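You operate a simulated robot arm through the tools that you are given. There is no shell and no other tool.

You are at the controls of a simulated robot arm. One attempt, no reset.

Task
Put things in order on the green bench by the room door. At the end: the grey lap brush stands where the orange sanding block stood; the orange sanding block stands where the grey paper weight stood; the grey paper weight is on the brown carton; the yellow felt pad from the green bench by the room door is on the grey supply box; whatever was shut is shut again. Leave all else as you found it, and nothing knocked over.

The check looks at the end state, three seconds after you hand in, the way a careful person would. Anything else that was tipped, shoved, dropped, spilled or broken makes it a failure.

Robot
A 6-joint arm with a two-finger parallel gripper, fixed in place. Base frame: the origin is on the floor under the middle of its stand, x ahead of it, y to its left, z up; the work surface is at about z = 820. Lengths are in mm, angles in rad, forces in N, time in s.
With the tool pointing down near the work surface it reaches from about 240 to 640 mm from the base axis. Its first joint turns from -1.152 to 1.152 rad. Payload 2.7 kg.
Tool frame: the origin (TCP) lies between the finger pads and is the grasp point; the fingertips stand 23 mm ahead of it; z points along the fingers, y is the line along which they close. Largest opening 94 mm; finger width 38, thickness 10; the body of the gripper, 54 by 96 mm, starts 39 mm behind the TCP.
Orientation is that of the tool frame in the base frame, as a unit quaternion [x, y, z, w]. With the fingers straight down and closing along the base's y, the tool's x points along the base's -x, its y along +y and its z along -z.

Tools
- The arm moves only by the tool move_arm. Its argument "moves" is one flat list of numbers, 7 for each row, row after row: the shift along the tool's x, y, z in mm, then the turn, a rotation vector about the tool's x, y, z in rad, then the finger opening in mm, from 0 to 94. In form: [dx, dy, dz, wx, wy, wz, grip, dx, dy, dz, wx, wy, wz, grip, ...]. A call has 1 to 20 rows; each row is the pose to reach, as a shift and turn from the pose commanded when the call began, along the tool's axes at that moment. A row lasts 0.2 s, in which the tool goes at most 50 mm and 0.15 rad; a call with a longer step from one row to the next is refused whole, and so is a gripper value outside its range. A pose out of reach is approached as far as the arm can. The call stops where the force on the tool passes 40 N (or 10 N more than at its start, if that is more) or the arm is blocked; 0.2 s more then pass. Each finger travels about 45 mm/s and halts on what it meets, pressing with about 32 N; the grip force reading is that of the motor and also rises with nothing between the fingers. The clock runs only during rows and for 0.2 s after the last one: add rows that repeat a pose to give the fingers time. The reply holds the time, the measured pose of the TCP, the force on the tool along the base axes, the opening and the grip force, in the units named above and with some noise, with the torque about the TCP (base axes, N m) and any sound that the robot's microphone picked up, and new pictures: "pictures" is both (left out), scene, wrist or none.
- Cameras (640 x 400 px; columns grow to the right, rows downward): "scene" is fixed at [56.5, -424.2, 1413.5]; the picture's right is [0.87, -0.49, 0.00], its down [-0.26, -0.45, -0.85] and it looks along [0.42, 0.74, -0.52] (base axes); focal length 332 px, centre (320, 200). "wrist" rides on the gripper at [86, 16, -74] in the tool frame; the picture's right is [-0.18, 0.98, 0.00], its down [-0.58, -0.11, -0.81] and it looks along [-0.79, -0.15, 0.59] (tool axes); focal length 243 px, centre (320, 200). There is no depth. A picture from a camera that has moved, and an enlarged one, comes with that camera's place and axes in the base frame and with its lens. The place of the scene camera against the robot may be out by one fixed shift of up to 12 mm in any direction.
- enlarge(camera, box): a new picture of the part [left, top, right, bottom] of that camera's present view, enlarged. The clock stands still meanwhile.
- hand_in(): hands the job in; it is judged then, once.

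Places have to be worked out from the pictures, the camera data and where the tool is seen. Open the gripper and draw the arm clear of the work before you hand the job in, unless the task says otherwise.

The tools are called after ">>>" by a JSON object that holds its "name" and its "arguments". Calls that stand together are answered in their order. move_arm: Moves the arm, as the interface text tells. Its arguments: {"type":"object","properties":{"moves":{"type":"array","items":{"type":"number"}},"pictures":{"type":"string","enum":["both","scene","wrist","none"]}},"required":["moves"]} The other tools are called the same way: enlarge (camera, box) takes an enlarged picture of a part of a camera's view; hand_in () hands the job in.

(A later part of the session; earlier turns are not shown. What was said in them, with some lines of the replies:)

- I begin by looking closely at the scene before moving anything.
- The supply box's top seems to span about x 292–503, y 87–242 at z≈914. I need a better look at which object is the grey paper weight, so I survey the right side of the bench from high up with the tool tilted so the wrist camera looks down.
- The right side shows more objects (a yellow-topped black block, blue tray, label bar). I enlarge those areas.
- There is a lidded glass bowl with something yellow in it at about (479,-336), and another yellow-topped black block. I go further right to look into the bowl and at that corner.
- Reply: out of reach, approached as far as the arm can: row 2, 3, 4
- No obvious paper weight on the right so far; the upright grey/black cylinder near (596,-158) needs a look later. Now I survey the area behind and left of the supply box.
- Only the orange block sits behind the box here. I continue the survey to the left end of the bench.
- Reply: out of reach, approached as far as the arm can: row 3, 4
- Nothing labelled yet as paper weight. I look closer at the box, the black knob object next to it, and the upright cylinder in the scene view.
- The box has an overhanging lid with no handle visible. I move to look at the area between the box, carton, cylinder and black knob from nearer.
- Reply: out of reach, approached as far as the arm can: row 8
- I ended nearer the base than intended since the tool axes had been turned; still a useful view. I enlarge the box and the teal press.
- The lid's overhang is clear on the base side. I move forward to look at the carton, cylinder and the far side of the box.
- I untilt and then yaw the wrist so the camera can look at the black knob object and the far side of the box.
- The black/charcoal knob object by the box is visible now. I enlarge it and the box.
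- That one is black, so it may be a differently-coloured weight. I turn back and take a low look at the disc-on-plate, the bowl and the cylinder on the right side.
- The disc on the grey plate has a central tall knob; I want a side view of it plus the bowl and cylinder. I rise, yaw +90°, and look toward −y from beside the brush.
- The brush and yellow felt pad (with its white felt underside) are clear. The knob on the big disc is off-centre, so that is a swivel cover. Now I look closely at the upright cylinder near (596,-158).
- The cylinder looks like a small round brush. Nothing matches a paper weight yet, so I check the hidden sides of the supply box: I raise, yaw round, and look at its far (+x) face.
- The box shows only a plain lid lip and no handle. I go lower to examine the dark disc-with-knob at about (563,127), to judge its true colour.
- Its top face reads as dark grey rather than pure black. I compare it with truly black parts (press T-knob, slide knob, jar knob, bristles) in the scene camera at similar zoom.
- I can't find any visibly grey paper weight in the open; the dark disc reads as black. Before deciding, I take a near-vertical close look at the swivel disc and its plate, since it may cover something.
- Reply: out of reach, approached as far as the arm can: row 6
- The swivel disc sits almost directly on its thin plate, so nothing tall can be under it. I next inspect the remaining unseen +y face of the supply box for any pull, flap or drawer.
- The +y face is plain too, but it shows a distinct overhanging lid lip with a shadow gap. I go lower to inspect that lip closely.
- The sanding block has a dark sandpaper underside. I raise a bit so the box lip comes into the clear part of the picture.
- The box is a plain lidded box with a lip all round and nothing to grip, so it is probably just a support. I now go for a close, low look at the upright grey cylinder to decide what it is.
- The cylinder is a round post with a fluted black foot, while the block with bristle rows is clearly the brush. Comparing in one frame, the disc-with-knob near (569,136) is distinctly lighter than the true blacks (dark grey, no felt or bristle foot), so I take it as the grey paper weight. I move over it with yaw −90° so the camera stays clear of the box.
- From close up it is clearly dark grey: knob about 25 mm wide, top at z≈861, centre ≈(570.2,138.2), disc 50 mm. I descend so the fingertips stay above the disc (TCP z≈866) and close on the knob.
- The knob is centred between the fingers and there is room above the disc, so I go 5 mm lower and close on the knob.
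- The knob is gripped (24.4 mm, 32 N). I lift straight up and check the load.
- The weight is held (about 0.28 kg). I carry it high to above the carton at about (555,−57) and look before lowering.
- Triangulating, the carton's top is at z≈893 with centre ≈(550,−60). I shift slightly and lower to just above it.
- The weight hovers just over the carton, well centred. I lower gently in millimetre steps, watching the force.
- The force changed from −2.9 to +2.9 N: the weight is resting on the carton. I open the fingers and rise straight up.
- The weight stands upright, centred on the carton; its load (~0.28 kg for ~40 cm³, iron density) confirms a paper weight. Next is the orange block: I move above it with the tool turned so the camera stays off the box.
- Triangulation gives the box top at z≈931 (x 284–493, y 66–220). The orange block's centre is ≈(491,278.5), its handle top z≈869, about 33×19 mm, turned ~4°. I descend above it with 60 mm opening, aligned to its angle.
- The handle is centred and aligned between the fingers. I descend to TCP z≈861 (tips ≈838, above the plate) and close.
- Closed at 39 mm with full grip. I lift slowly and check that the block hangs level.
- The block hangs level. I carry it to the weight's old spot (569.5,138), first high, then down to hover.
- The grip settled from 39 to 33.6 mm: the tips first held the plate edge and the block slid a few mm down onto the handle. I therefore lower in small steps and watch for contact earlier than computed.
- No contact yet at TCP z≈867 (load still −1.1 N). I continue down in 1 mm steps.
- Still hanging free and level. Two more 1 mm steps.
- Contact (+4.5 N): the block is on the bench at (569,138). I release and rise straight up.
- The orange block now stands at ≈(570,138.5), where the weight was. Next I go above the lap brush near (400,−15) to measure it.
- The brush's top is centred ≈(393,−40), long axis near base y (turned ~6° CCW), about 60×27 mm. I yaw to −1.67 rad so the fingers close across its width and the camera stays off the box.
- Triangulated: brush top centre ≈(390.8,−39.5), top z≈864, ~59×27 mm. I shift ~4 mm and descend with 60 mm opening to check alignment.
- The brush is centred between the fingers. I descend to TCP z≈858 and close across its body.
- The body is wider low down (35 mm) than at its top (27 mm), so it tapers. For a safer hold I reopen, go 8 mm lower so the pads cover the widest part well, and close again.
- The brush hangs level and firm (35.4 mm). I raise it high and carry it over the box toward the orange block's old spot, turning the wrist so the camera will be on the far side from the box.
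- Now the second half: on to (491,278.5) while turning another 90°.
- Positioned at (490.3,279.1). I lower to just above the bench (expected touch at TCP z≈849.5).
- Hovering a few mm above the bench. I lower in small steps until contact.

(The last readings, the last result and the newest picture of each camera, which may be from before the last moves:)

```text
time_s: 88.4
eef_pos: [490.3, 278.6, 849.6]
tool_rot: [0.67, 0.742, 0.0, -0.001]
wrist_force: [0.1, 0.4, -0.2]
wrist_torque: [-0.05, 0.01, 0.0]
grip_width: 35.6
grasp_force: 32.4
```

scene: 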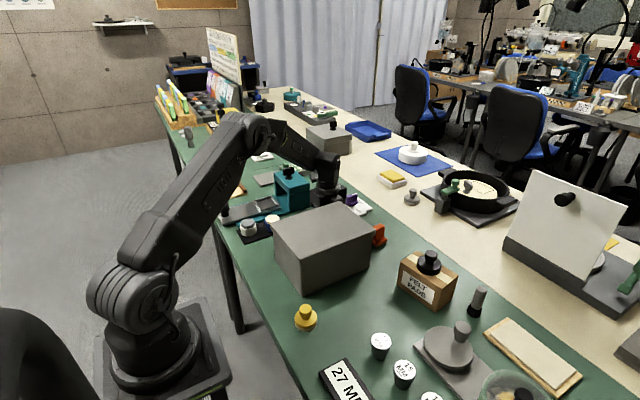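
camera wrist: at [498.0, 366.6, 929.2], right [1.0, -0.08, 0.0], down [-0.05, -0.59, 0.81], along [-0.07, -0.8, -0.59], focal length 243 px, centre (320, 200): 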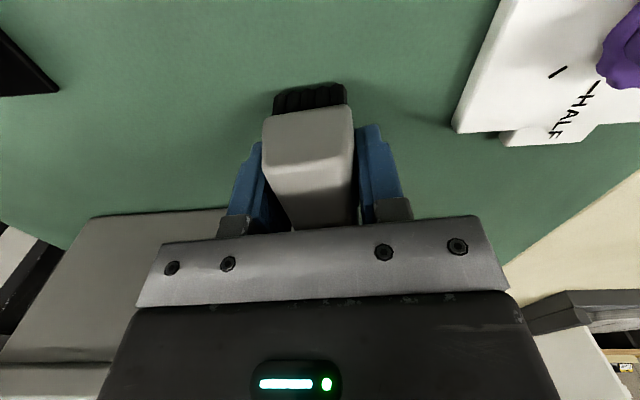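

The load is going to zero but no clear contact; another millimetre.

>>> {"name": "move_arm", "arguments": {"moves": [0, 0, 0.5, 0, 0, 0, 15, 0, 0, 1, 0, 0, 0, 15, 0, 0, 1, 0, 0, 0, 15], "pictures": "wrist"}}

```text
time_s: 89.2
eef_pos: [490.2, 280.3, 848.8]
tool_rot: [0.671, 0.742, 0.001, 0.001]
wrist_force: [-2.2, -2.7, 13.2]
wrist_torque: [-0.2, 0.22, -0.02]
grip_width: 35.6
grasp_force: 32.0
camera wrist: at [498.9, 366.3, 922.1], right [1.0, -0.08, 0.0], down [-0.05, -0.59, 0.81], along [-0.07, -0.8, -0.59], focal length 243 px, centre (320, 200)
```

wrist: 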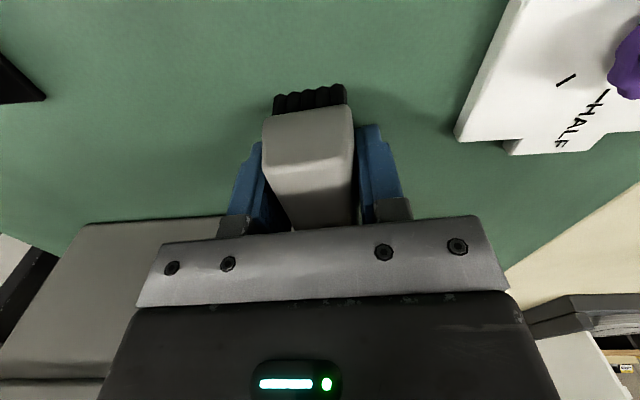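

Firm contact (13 N). I ease up half a millimetre, release, and rise.

>>> {"name": "move_arm", "arguments": {"moves": [0, 0, -0.7, 0, 0, 0, 15, 0, 0, -0.7, 0, 0, 0, 40, 0, 0, -0.7, 0, 0, 0, 50, 0, 0, -0.7, 0, 0, 0, 60, 0, 0, -0.7, 0, 0, 0, 60], "pictures": "none"}}

>>> {"name": "move_arm", "arguments": {"moves": [0, 0, -20, 0, 0, 0, 60, 0, 0, -60, 0, 0, 0, 60, 0, 0, -110, 0, 0, 0, 60, 0, 0, -160, 0, 0, 0, 60, 0, 0, -160, 0, 0, 0, 60], "pictures": "both"}}

>>> {"name": "enlarge", "arguments": {"camera": "wrist", "box": [230, 0, 430, 130]}}

```text
time_s: 90.4
eef_pos: [490.2, 279.0, 848.6]
tool_rot: [0.67, 0.742, 0.0, 0.0]
wrist_force: [0.5, 0.4, -0.8]
wrist_torque: [0.0, 0.01, 0.04]
grip_width: 60.0
grasp_force: 0.0
```

```text
time_s: 91.6
eef_pos: [490.3, 279.2, 1010.9]
tool_rot: [0.67, 0.742, 0.0, -0.001]
wrist_force: [-0.6, -0.2, 0.0]
wrist_torque: [0.03, -0.03, 0.02]
grip_width: 59.9
grasp_force: 0.1
camera wrist: at [498.3, 366.2, 1083.0], right [1.0, -0.08, 0.0], down [-0.05, -0.59, 0.81], along [-0.07, -0.8, -0.59], focal length 243 px, centre (320, 200)
```

scene: 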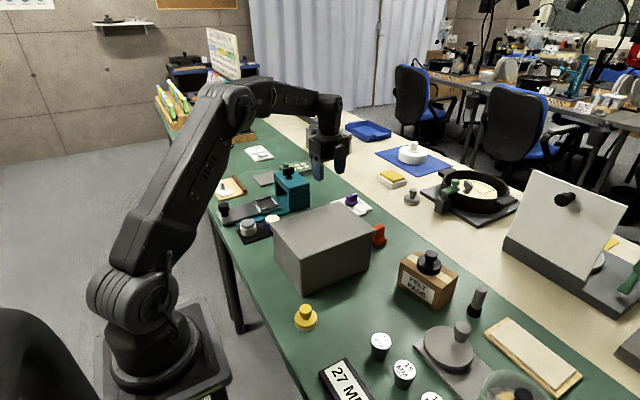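
wrist: 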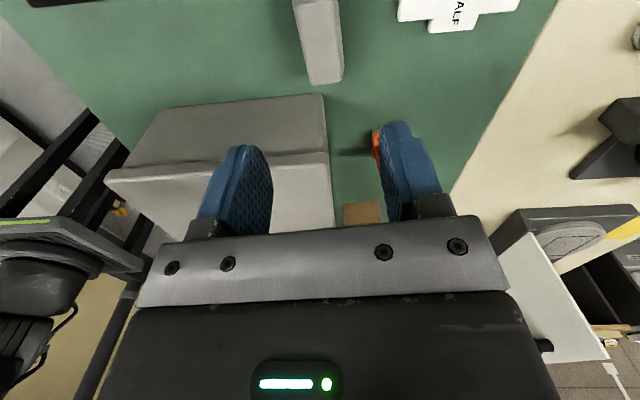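

```text
3.08 times, centred on (330, 65) of wrist
camera zoom: at [498.3, 366.2, 1083.0], right [1.0, -0.08, 0.0], down [-0.05, -0.59, 0.81], along [-0.07, -0.8, -0.59], focal length 746 px, centre (289, 615)
```

zoom: 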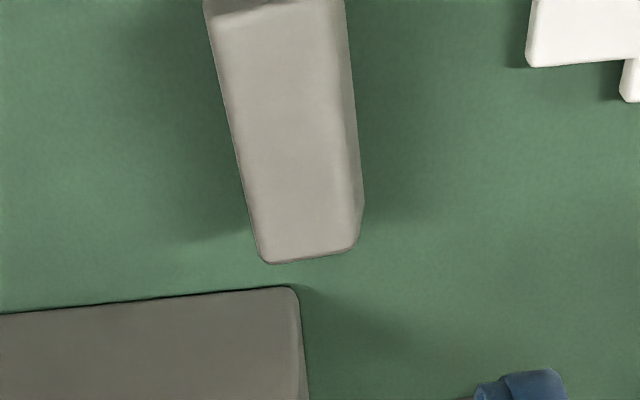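

The brush stands upright at the orange block's old place. Last is the yellow felt pad near (275,−8): I move back over the box at height, unwinding the wrist.

>>> {"name": "move_arm", "arguments": {"moves": [-12, -9, -10, 0, 0, -0.133, 60, -25, -19, -10, 0, 0, -0.267, 60, -38, -29, -10, 0, 0, -0.4, 60, -51, -38, -10, 0, 0, -0.533, 60, -63, -48, -10, 0, 0, -0.667, 60, -76, -57, -10, 0, 0, -0.8, 60, -89, -67, -10, 0, 0, -0.933, 60, -101, -77, -10, 0, 0, -1.067, 60, -114, -86, -10, 0, 0, -1.2, 60, -126, -96, -10, 0, 0, -1.333, 60, -139, -105.3, -10, 0, 0, -1.467, 60], "pictures": "both"}}

```text
time_s: 94.0
eef_pos: [400.6, 131.3, 1018.6]
tool_rot: [0.0, 1.0, -0.001, 0.0]
wrist_force: [0.7, 0.1, -0.1]
wrist_torque: [0.02, 0.06, -0.01]
grip_width: 60.2
grasp_force: 0.2
camera wrist: at [314.8, 146.2, 1091.8], right [0.18, 0.98, 0.0], down [0.58, -0.11, 0.81], along [0.79, -0.15, -0.59], focal length 243 px, centre (320, 200)
```

scene: 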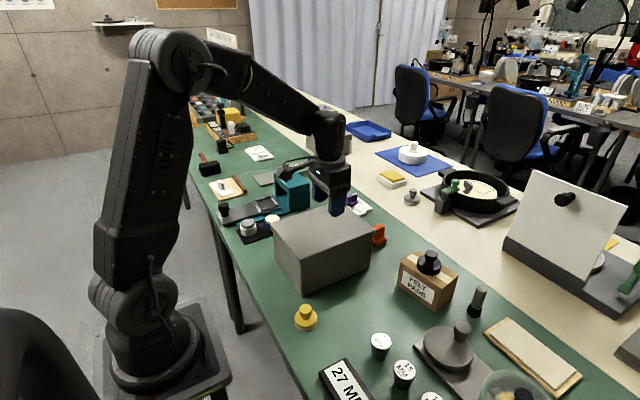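
wrist: 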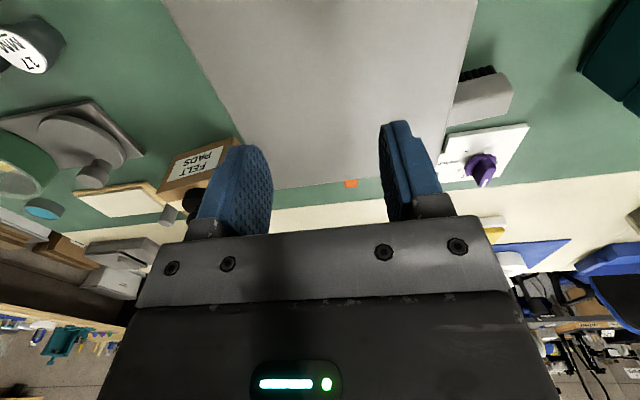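

>>> {"name": "move_arm", "arguments": {"moves": [11, -13, 0, 0, 0, -0.143, 60, 23, -25, 0, 0, 0, -0.286, 60, 34, -38, 0, 0, 0, -0.429, 60, 46, -51, 0, 0, 0, -0.571, 60, 57, -63, 0, 0, 0, -0.714, 60, 69, -76, 0, 0, 0, -0.857, 60, 80, -89, 0, 0, 0, -1.0, 60, 91, -101, 0, 0, 0, -1.143, 60, 103, -114, 5, 0, 0, -1.286, 60, 114, -127, 10, 0, 0, -1.429, 60, 125.6, -139.3, 18, 0, 0, -1.571, 60, 125.6, -139.3, 18, 0, 0, -1.571, 60], "pictures": "both"}}

>>> {"name": "enlarge", "arguments": {"camera": "wrist", "box": [230, 0, 430, 130]}}

```text
time_s: 96.6
eef_pos: [274.7, -10.1, 1001.1]
tool_rot: [-0.707, 0.708, 0.0, -0.001]
wrist_force: [0.0, 0.5, 0.9]
wrist_torque: [-0.01, 0.03, 0.0]
grip_width: 60.2
grasp_force: 0.0
camera wrist: at [259.5, -97.2, 1072.6], right [-0.98, 0.19, 0.0], down [0.11, 0.58, 0.81], along [0.15, 0.79, -0.59], focal length 243 px, centre (320, 200)
```

scene: 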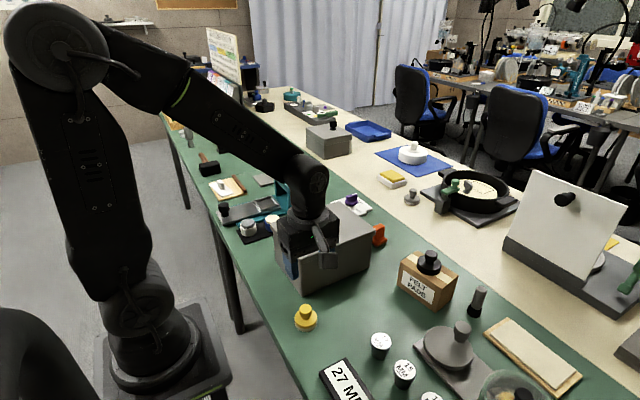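
wrist: 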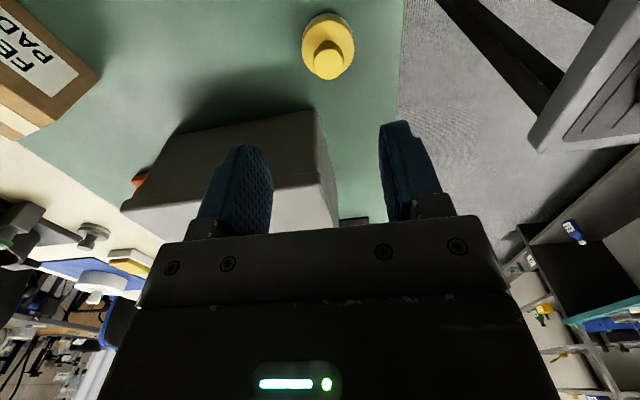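

```text
3.08 times, centred on (330, 65) of wrist
camera zoom: at [259.5, -97.2, 1072.6], right [-0.98, 0.19, 0.0], down [0.11, 0.58, 0.81], along [0.15, 0.79, -0.59], focal length 746 px, centre (289, 615)
```

zoom: 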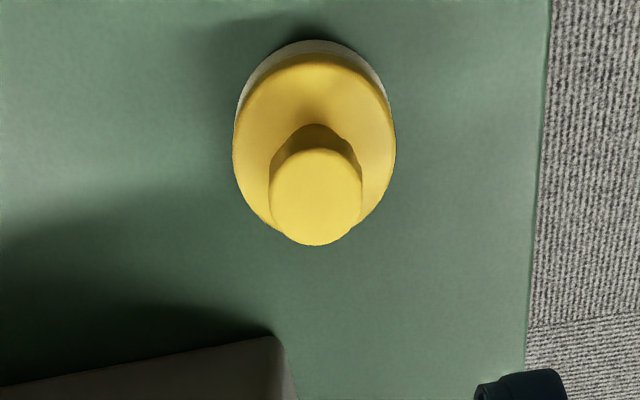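

Yellow pad: knob top z≈856, centre ≈(270.5,0.5), knob ~25 mm wide. I shift over it and descend part way to verify.

>>> {"name": "move_arm", "arguments": {"moves": [-10.5, 4.2, 30, 0, 0, 0, 60, -10.5, 4.2, 70, 0, 0, 0, 60, -10.5, 4.2, 105, 0, 0, 0, 60, -10.5, 4.2, 115, 0, 0, 0, 60, -10.5, 4.2, 115, 0, 0, 0, 60], "pictures": "both"}}

>>> {"name": "enlarge", "arguments": {"camera": "wrist", "box": [200, 50, 440, 220]}}

```text
time_s: 97.8
eef_pos: [270.2, 2.2, 885.8]
tool_rot: [-0.706, 0.709, -0.001, -0.001]
wrist_force: [-0.9, 0.4, 0.2]
wrist_torque: [0.0, -0.02, -0.02]
grip_width: 60.3
grasp_force: 0.1
camera wrist: at [254.0, -84.6, 957.9], right [-0.98, 0.19, 0.0], down [0.11, 0.58, 0.81], along [0.15, 0.79, -0.59], focal length 243 px, centre (320, 200)
```

scene: 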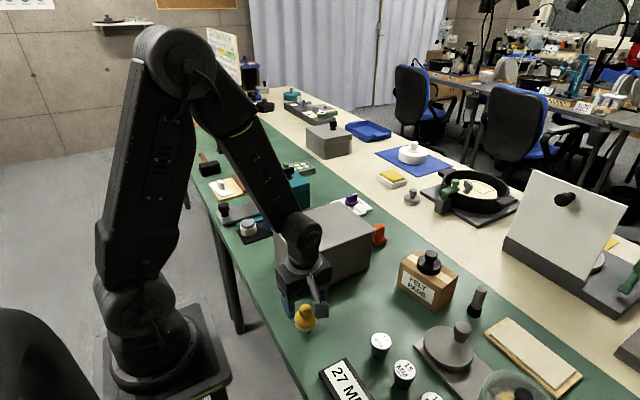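
wrist: 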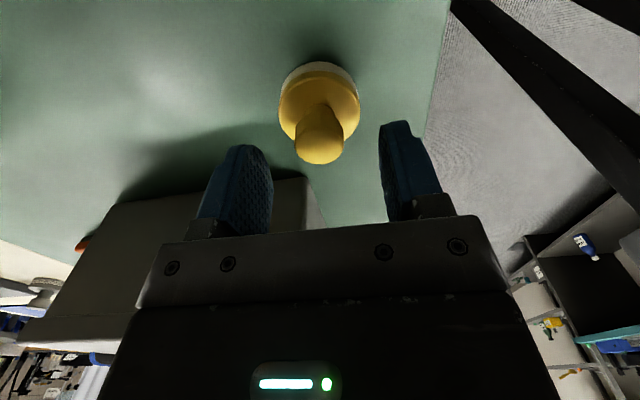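

```text
2.35 times, centred on (320, 135) of wrist
camera zoom: at [254.0, -84.6, 957.9], right [-0.98, 0.19, 0.0], down [0.11, 0.58, 0.81], along [0.15, 0.79, -0.59], focal length 571 px, centre (320, 353)
```

zoom: 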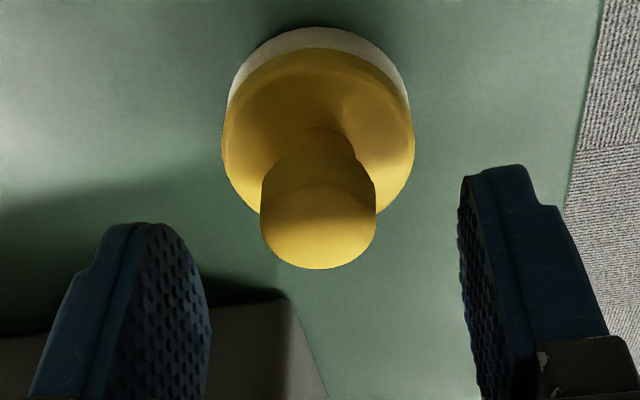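

The knob is centred under the tool. I descend to TCP z≈859 and close on it.

>>> {"name": "move_arm", "arguments": {"moves": [0, 0, 15, 0, 0, 0, 60, 0, 0, 27, 0, 0, 0, 60, 0, 0, 27, 0, 0, 0, 60, 0, 0, 27, 0, 0, 0, 45, 0, 0, 27, 0, 0, 0, 30, 0, 0, 27, 0, 0, 0, 15, 0, 0, 27, 0, 0, 0, 15], "pictures": "wrist"}}

```text
time_s: 99.4
eef_pos: [269.7, 1.1, 858.8]
tool_rot: [-0.706, 0.708, 0.0, 0.001]
wrist_force: [-0.2, 0.3, 0.5]
wrist_torque: [-0.01, 0.05, 0.03]
grip_width: 46.6
grasp_force: 31.6
camera wrist: at [253.9, -85.2, 931.5], right [-0.98, 0.19, 0.0], down [0.11, 0.58, 0.81], along [0.15, 0.79, -0.59], focal length 243 px, centre (320, 200)
```

wrist: 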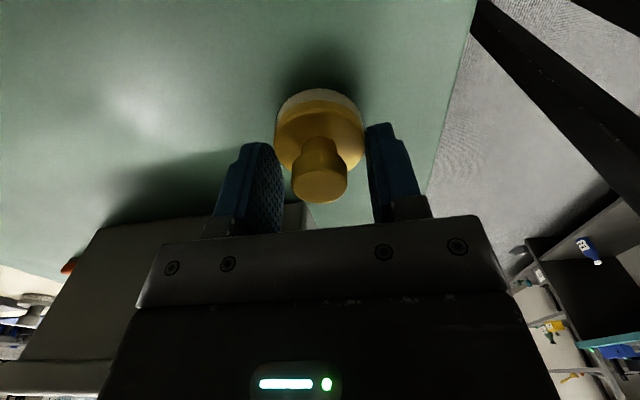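

The tips met the disc rim (46.6 mm) rather than the knob. I reopen, rise 6 mm and close again on the knob.

>>> {"name": "move_arm", "arguments": {"moves": [0, 0, 0, 0, 0, 0, 55, 0, 0, 0, 0, 0, 0, 60, 0, 0, -3, 0, 0, 0, 60, 0, 0, -6, 0, 0, 0, 60, 0, 0, -6, 0, 0, 0, 45, 0, 0, -6, 0, 0, 0, 30, 0, 0, -6, 0, 0, 0, 15, 0, 0, -6, 0, 0, 0, 15], "pictures": "wrist"}}

```text
time_s: 101.2
eef_pos: [268.5, 1.6, 865.3]
tool_rot: [-0.706, 0.708, 0.0, 0.0]
wrist_force: [-0.4, -0.3, 3.2]
wrist_torque: [-0.07, 0.03, -0.01]
grip_width: 24.2
grasp_force: 31.9
camera wrist: at [253.7, -85.4, 937.4], right [-0.98, 0.19, 0.0], down [0.11, 0.58, 0.81], along [0.15, 0.79, -0.59], focal length 243 px, centre (320, 200)
```

wrist: 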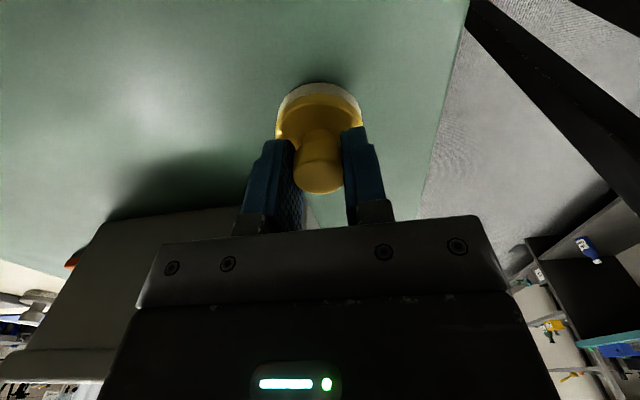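

Gripped on the knob (24.2 mm). I lift straight up and check it.

>>> {"name": "move_arm", "arguments": {"moves": [0, 0, -5, 0, 0, 0, 15, 0, 0, -20, 0, 0, 0, 15, 0, 0, -60, 0, 0, 0, 15, 0, 0, -105, 0, 0, 0, 15, 0, 0, -150, 0, 0, 0, 15, 0, 0, -175, 0, 0, 0, 15, 0, 0, -175, 0, 0, 0, 15], "pictures": "both"}}

```text
time_s: 102.8
eef_pos: [269.5, 1.9, 1039.1]
tool_rot: [-0.706, 0.708, 0.001, 0.0]
wrist_force: [0.2, 0.5, -0.6]
wrist_torque: [0.03, 0.02, 0.02]
grip_width: 24.1
grasp_force: 32.1
camera wrist: at [254.0, -85.0, 1112.1], right [-0.98, 0.19, 0.0], down [0.11, 0.58, 0.81], along [0.15, 0.79, -0.59], focal length 243 px, centre (320, 200)
```

scene: 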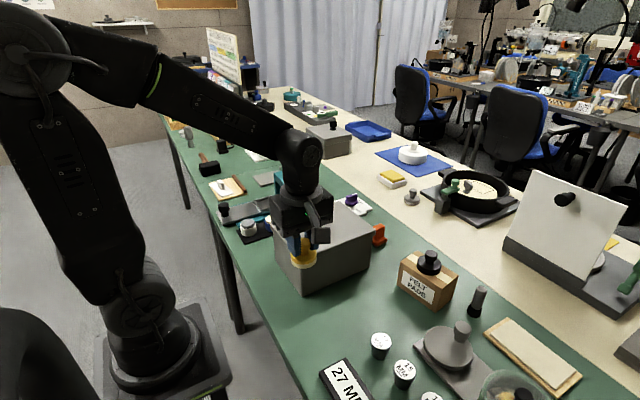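
wrist: 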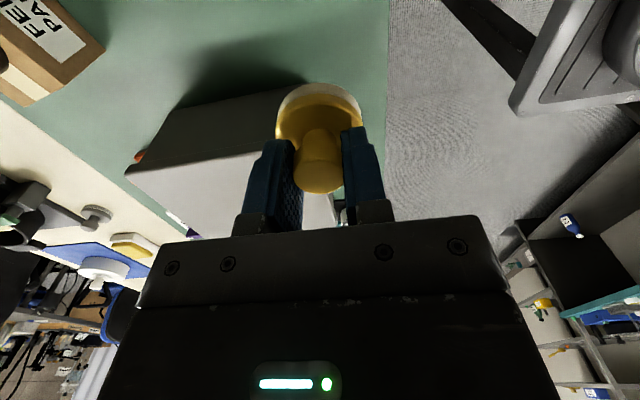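

The pad is held level. I carry it to above the box centre (388,143).

>>> {"name": "move_arm", "arguments": {"moves": [-30, -25, 0, 0, 0, 0, 15, -60, -50, 0, 0, 0, 0, 15, -90, -75, 0, 0, 0, 0, 15, -120, -100, 0, 0, 0, 0, 15, -141, -118.5, 0, 0, 0, 0, 15, -141, -118.5, 0, 0, 0, 0, 15], "pictures": "both"}}

```text
time_s: 104.2
eef_pos: [389.1, 141.6, 1037.7]
tool_rot: [-0.706, 0.708, 0.0, 0.001]
wrist_force: [-0.3, 0.0, -0.7]
wrist_torque: [0.03, -0.01, -0.03]
grip_width: 24.2
grasp_force: 32.4
camera wrist: at [373.8, 54.2, 1111.0], right [-0.98, 0.19, 0.0], down [0.11, 0.58, 0.81], along [0.15, 0.79, -0.59], focal length 243 px, centre (320, 200)
```

scene: 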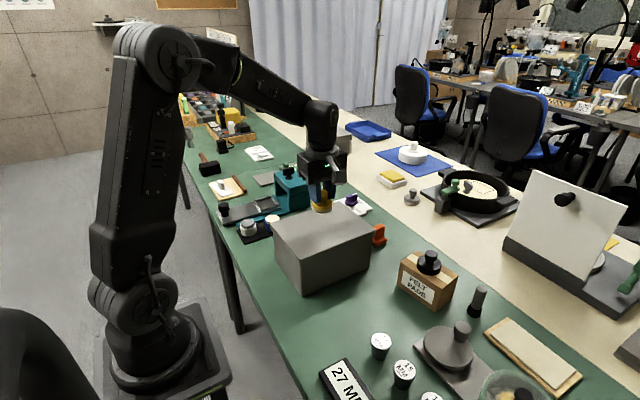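
wrist: 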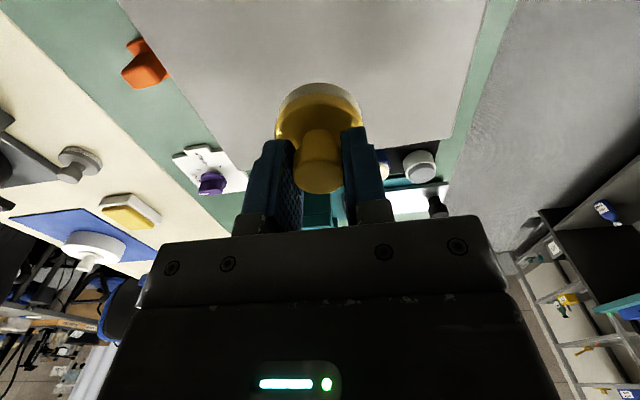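

The tool is over the middle of the box lid. I lower to a few mm above it.

>>> {"name": "move_arm", "arguments": {"moves": [0, 0, 20, 0, 0, 0, 15, 0, 0, 40, 0, 0, 0, 15, 0, 0, 52, 0, 0, 0, 15, 0, 0, 55, 0, 0, 0, 15, 0, 0, 55, 0, 0, 0, 15], "pictures": "scene"}}

>>> {"name": "enlarge", "arguments": {"camera": "scene", "box": [280, 160, 380, 260]}}

```text
time_s: 105.4
eef_pos: [389.1, 140.5, 985.1]
tool_rot: [-0.705, 0.709, 0.001, 0.0]
wrist_force: [0.2, -0.5, -1.4]
wrist_torque: [-0.01, 0.0, -0.01]
grip_width: 24.1
grasp_force: 31.9
```

scene: 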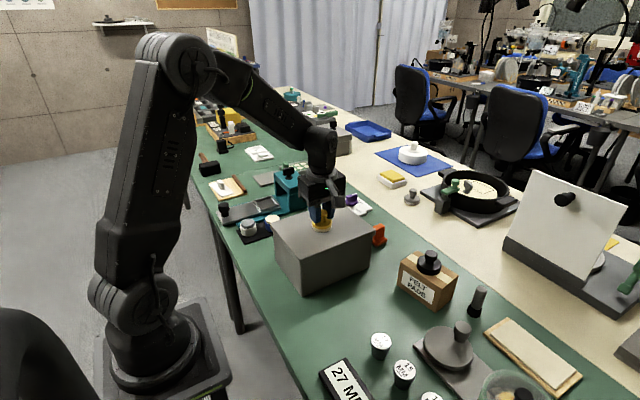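

```text
4.00 times, centred on (330, 210) of scene
camera zoom: at [56.5, -424.2, 1413.5], right [0.87, -0.49, 0.0], down [-0.26, -0.45, -0.85], along [0.42, 0.74, -0.52], focal length 1326 px, centre (280, 160)
```

zoom: 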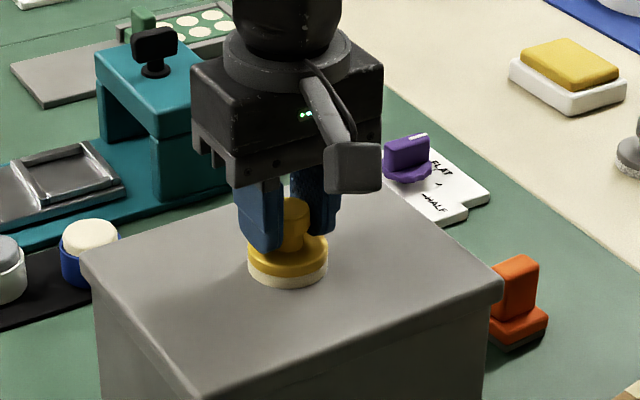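

It is close to the lid. I lower in ~2 mm steps, watching the force.

>>> {"name": "move_arm", "arguments": {"moves": [0, 0, 1, 0, 0, 0, 15, 0, 0, 2, 0, 0, 0, 15, 0, 0, 3, 0, 0, 0, 15, 0, 0, 3, 0, 0, 0, 15], "pictures": "none"}}

```text
time_s: 106.4
eef_pos: [390.1, 142.2, 981.0]
tool_rot: [-0.706, 0.709, 0.0, 0.0]
wrist_force: [-1.1, 0.5, -0.2]
wrist_torque: [0.03, 0.01, -0.03]
grip_width: 24.0
grasp_force: 32.4
```

>>> {"name": "move_arm", "arguments": {"moves": [0, 0, 1, 0, 0, 0, 15, 0, 0, 2, 0, 0, 0, 15, 0, 0, 2, 0, 0, 0, 15], "pictures": "none"}}

```text
time_s: 107.2
eef_pos: [388.9, 140.9, 980.7]
tool_rot: [-0.705, 0.709, 0.0, 0.0]
wrist_force: [-0.1, -0.2, -0.4]
wrist_torque: [0.01, 0.01, -0.01]
grip_width: 24.1
grasp_force: 32.0
```

No contact yet at TCP z≈979–980; I continue.

>>> {"name": "move_arm", "arguments": {"moves": [0, 0, 1, 0, 0, 0, 15, 0, 0, 2, 0, 0, 0, 15, 0, 0, 2, 0, 0, 0, 15], "pictures": "none"}}

```text
time_s: 108.0
eef_pos: [389.2, 142.5, 976.5]
tool_rot: [-0.706, 0.708, 0.0, 0.0]
wrist_force: [0.0, -0.6, -0.7]
wrist_torque: [0.03, 0.01, -0.02]
grip_width: 24.0
grasp_force: 31.9
```

>>> {"name": "move_arm", "arguments": {"moves": [0, 0, 1, 0, 0, 0, 15, 0, 0, 1.5, 0, 0, 0, 15, 0, 0, 1.5, 0, 0, 0, 15], "pictures": "scene"}}

>>> {"name": "enlarge", "arguments": {"camera": "scene", "box": [295, 185, 355, 245]}}

```text
time_s: 108.8
eef_pos: [388.6, 143.3, 977.3]
tool_rot: [-0.707, 0.708, -0.001, 0.002]
wrist_force: [0.6, 0.8, 10.5]
wrist_torque: [0.0, 0.0, -0.04]
grip_width: 24.0
grasp_force: 32.5
```

scene: 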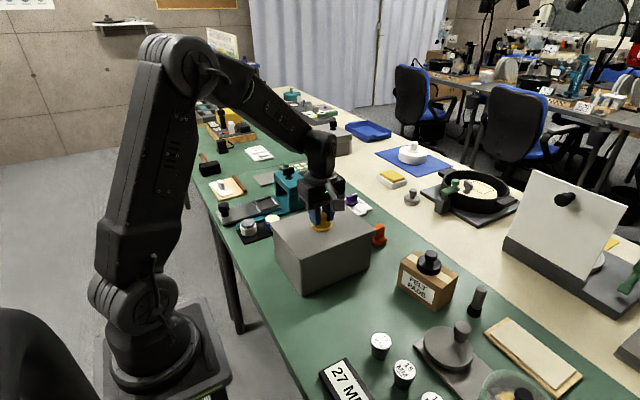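

```text
6.67 times, centred on (325, 215) of scene
camera zoom: at [56.4, -424.3, 1413.5], right [0.87, -0.49, 0.0], down [-0.26, -0.45, -0.85], along [0.42, 0.74, -0.52], focal length 2211 px, centre (287, 100)
```

zoom: 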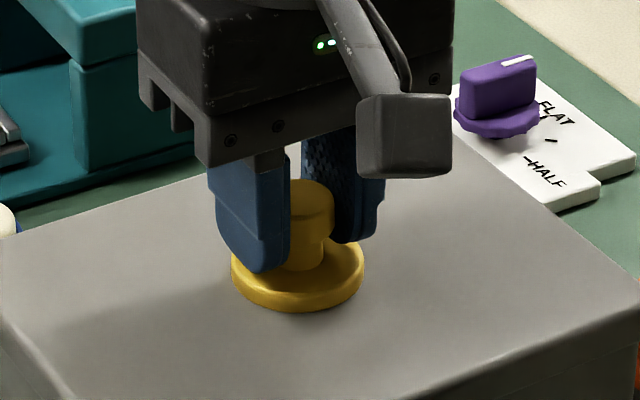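

Contact (10.5 N): the pad rests on the lid. I ease up slightly, release, and rise.

>>> {"name": "move_arm", "arguments": {"moves": [0, 0, -0.7, 0, 0, 0, 15, 0, 0, -0.7, 0, 0, 0, 30, 0, 0, -0.7, 0, 0, 0, 40, 0, 0, -0.7, 0, 0, 0, 50, 0, 0, -0.7, 0, 0, 0, 50], "pictures": "none"}}

>>> {"name": "move_arm", "arguments": {"moves": [0, 0, -15, 0, 0, 0, 50, 0, 0, -50, 0, 0, 0, 50, 0, 0, -95, 0, 0, 0, 50, 0, 0, -95, 0, 0, 0, 50], "pictures": "both"}}

>>> {"name": "enlarge", "arguments": {"camera": "scene", "box": [270, 180, 400, 300]}}

>>> {"name": "enlarge", "arguments": {"camera": "scene", "box": [295, 195, 355, 245]}}

```text
time_s: 110.0
eef_pos: [388.6, 143.1, 976.7]
tool_rot: [-0.706, 0.708, 0.001, 0.0]
wrist_force: [0.1, 0.3, 0.1]
wrist_torque: [0.02, -0.02, 0.02]
grip_width: 49.8
grasp_force: 0.1
```

```text
time_s: 111.0
eef_pos: [387.6, 143.3, 1070.8]
tool_rot: [-0.706, 0.709, -0.001, 0.0]
wrist_force: [-0.3, 0.2, 0.6]
wrist_torque: [0.0, 0.03, -0.01]
grip_width: 50.0
grasp_force: 0.0
camera wrist: at [371.9, 56.1, 1143.6], right [-0.98, 0.19, 0.0], down [0.11, 0.58, 0.81], along [0.15, 0.79, -0.59], focal length 243 px, centre (320, 200)
```

scene: 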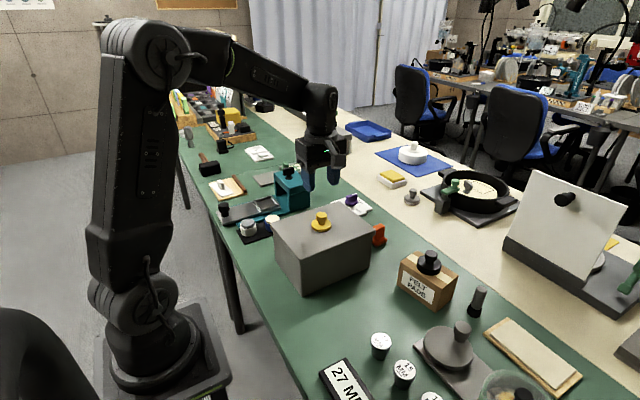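
wrist: 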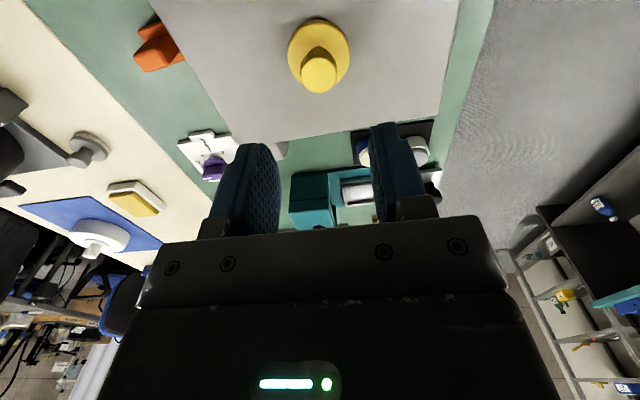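

```text
3.33 times, centred on (335, 240) of scene
camera zoom: at [56.5, -424.2, 1413.5], right [0.87, -0.49, 0.0], down [-0.26, -0.45, -0.85], along [0.42, 0.74, -0.52], focal length 1105 px, centre (270, 67)
```

zoom: 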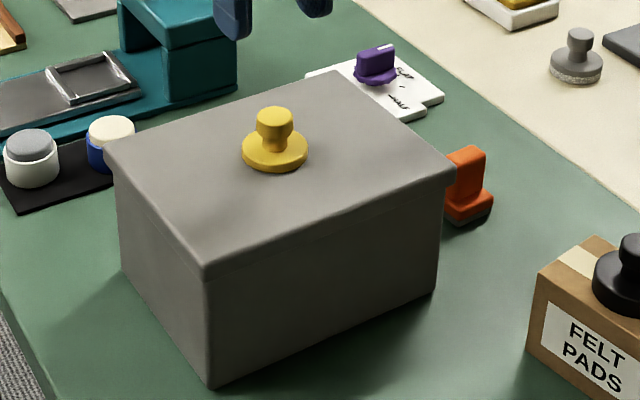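

```text
8.00 times, centred on (325, 220) of scene
camera zoom: at [56.5, -424.2, 1413.5], right [0.87, -0.49, 0.0], down [-0.26, -0.45, -0.85], along [0.42, 0.74, -0.52], focal length 2653 px, centre (280, 40)
```

zoom: 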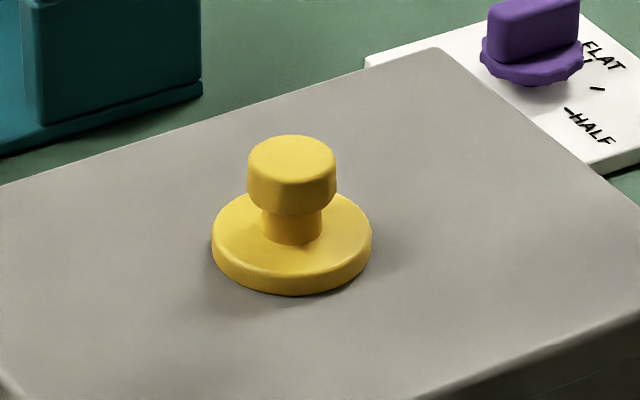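

The yellow pad sits upright in the middle of the lid. I open fully, return to the starting pose high above the bench, and check everything once more.

>>> {"name": "move_arm", "arguments": {"moves": [-2, -1, -4, 0, 0, 0.143, 94, -4, -2, -8, 0, 0, 0.286, 94, -6, -3, -12, 0, 0, 0.429, 94, -8, -4, -16, 0, 0, 0.571, 94, -10, -5, -20, 0, 0, 0.714, 94, -12, -6, -24, 0, 0, 0.857, 94, -14, -7, -28, 0, 0, 1.0, 94, -16, -8, -32, 0, 0, 1.143, 94, -18, -9, -36, 0, 0, 1.286, 94, -20, -10, -40, 0, 0, 1.429, 94, -20, -10, -40, 0, 0, 1.571, 94, -20, -10, -40, 0, 0, 1.571, 94], "pictures": "both"}}

>>> {"name": "enlarge", "arguments": {"camera": "wrist", "box": [140, 0, 500, 230]}}

>>> {"name": "enlarge", "arguments": {"camera": "scene", "box": [260, 180, 520, 400]}}

```text
time_s: 113.6
eef_pos: [399.8, 160.6, 1111.0]
tool_rot: [0.003, 1.0, 0.0, 0.0]
wrist_force: [-0.1, -1.6, -0.2]
wrist_torque: [0.0, -0.05, -0.01]
grip_width: 94.3
grasp_force: 0.0
camera wrist: at [313.1, 178.2, 1184.1], right [0.19, 0.98, 0.0], down [0.58, -0.11, 0.81], along [0.79, -0.15, -0.59], focal length 243 px, centre (320, 200)
```

scene: 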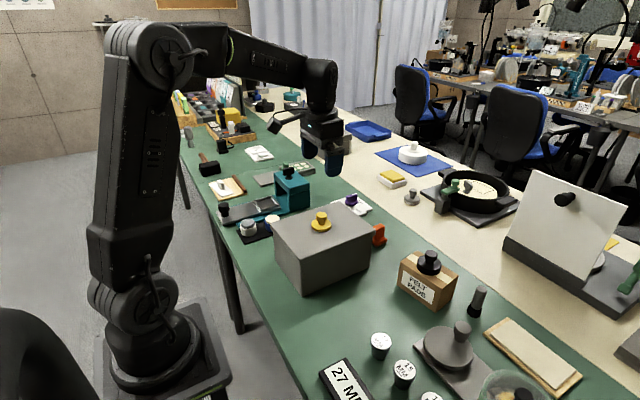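
wrist: 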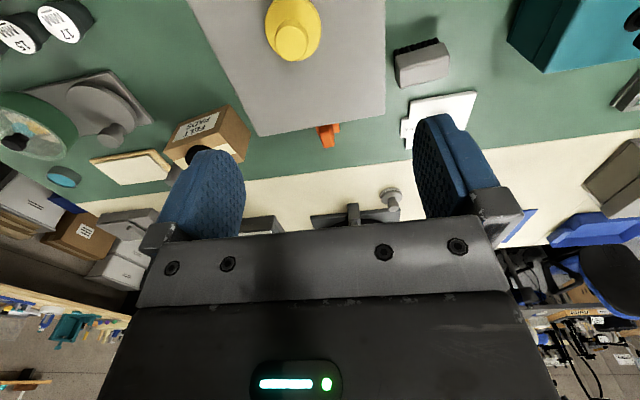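

```text
1.74 times, centred on (320, 115) of wrist
camera zoom: at [313.1, 178.2, 1184.1], right [0.19, 0.98, 0.0], down [0.58, -0.11, 0.81], along [0.79, -0.15, -0.59], focal length 422 px, centre (320, 348)
```

zoom: 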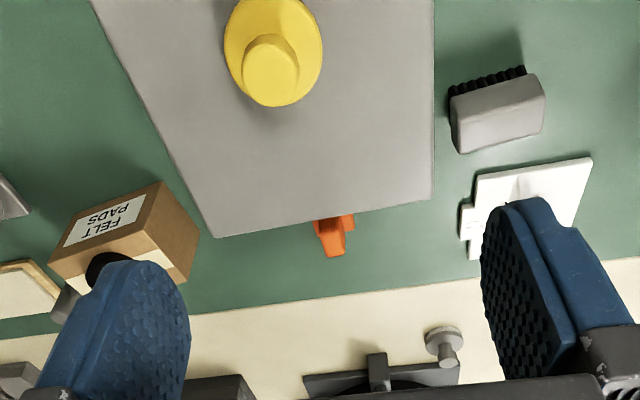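

```text
1.82 times, centred on (390, 290) of scene
camera zoom: at [56.5, -424.2, 1413.5], right [0.87, -0.49, 0.0], down [-0.26, -0.45, -0.85], along [0.42, 0.74, -0.52], focal length 603 px, centre (193, 36)
```

zoom: 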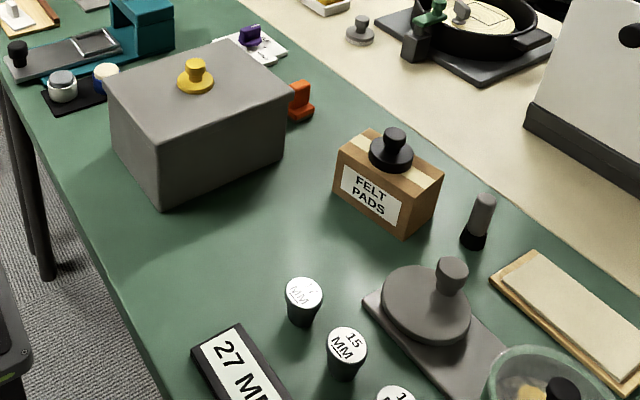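

Everything is in place: the weight stands on the carton, the orange block where the weight was, the brush where the orange block was, and the yellow pad on the box. The box outline matches the first picture, nothing else has moved, nothing was opened, and the gripper is open and clear. I hand in.

>>> {"name": "hand_in", "arguments": {}}

```text
The job is handed in.
```

I moved all four items and handed the job in, but two of the identifications were judgement calls, and I have no result back from the check yet.

- **Paper weight:** I took the dark disc with a knob beside the supply box to be the grey paper weight. It looks almost black from some angles, but it lifted at about 0.26 kg, much heavier than the other items. It now stands in the middle of the brown carton.
- **Sanding block:** The orange block stands where the paper weight was, within about 2 mm.
- **Lap brush:** I took the grey block with black bristles to be the lap brush. There was also an upright grey cylinder with a fluted black foot, which I left alone. The brush now stands where the sanding block was, within about 2 mm.
- **Felt pad:** The yellow knobbed pad with the white felt underside is upright near the centre of the grey supply box lid. Its felt layer looks slightly sunk into the lid in the pictures, but it rests there steadily.

I opened nothing, so there was nothing to shut again. In the final pictures the supply box lines up with the first ones, and I saw nothing else moved or knocked over. The arm is back at its starting pose with the gripper open.
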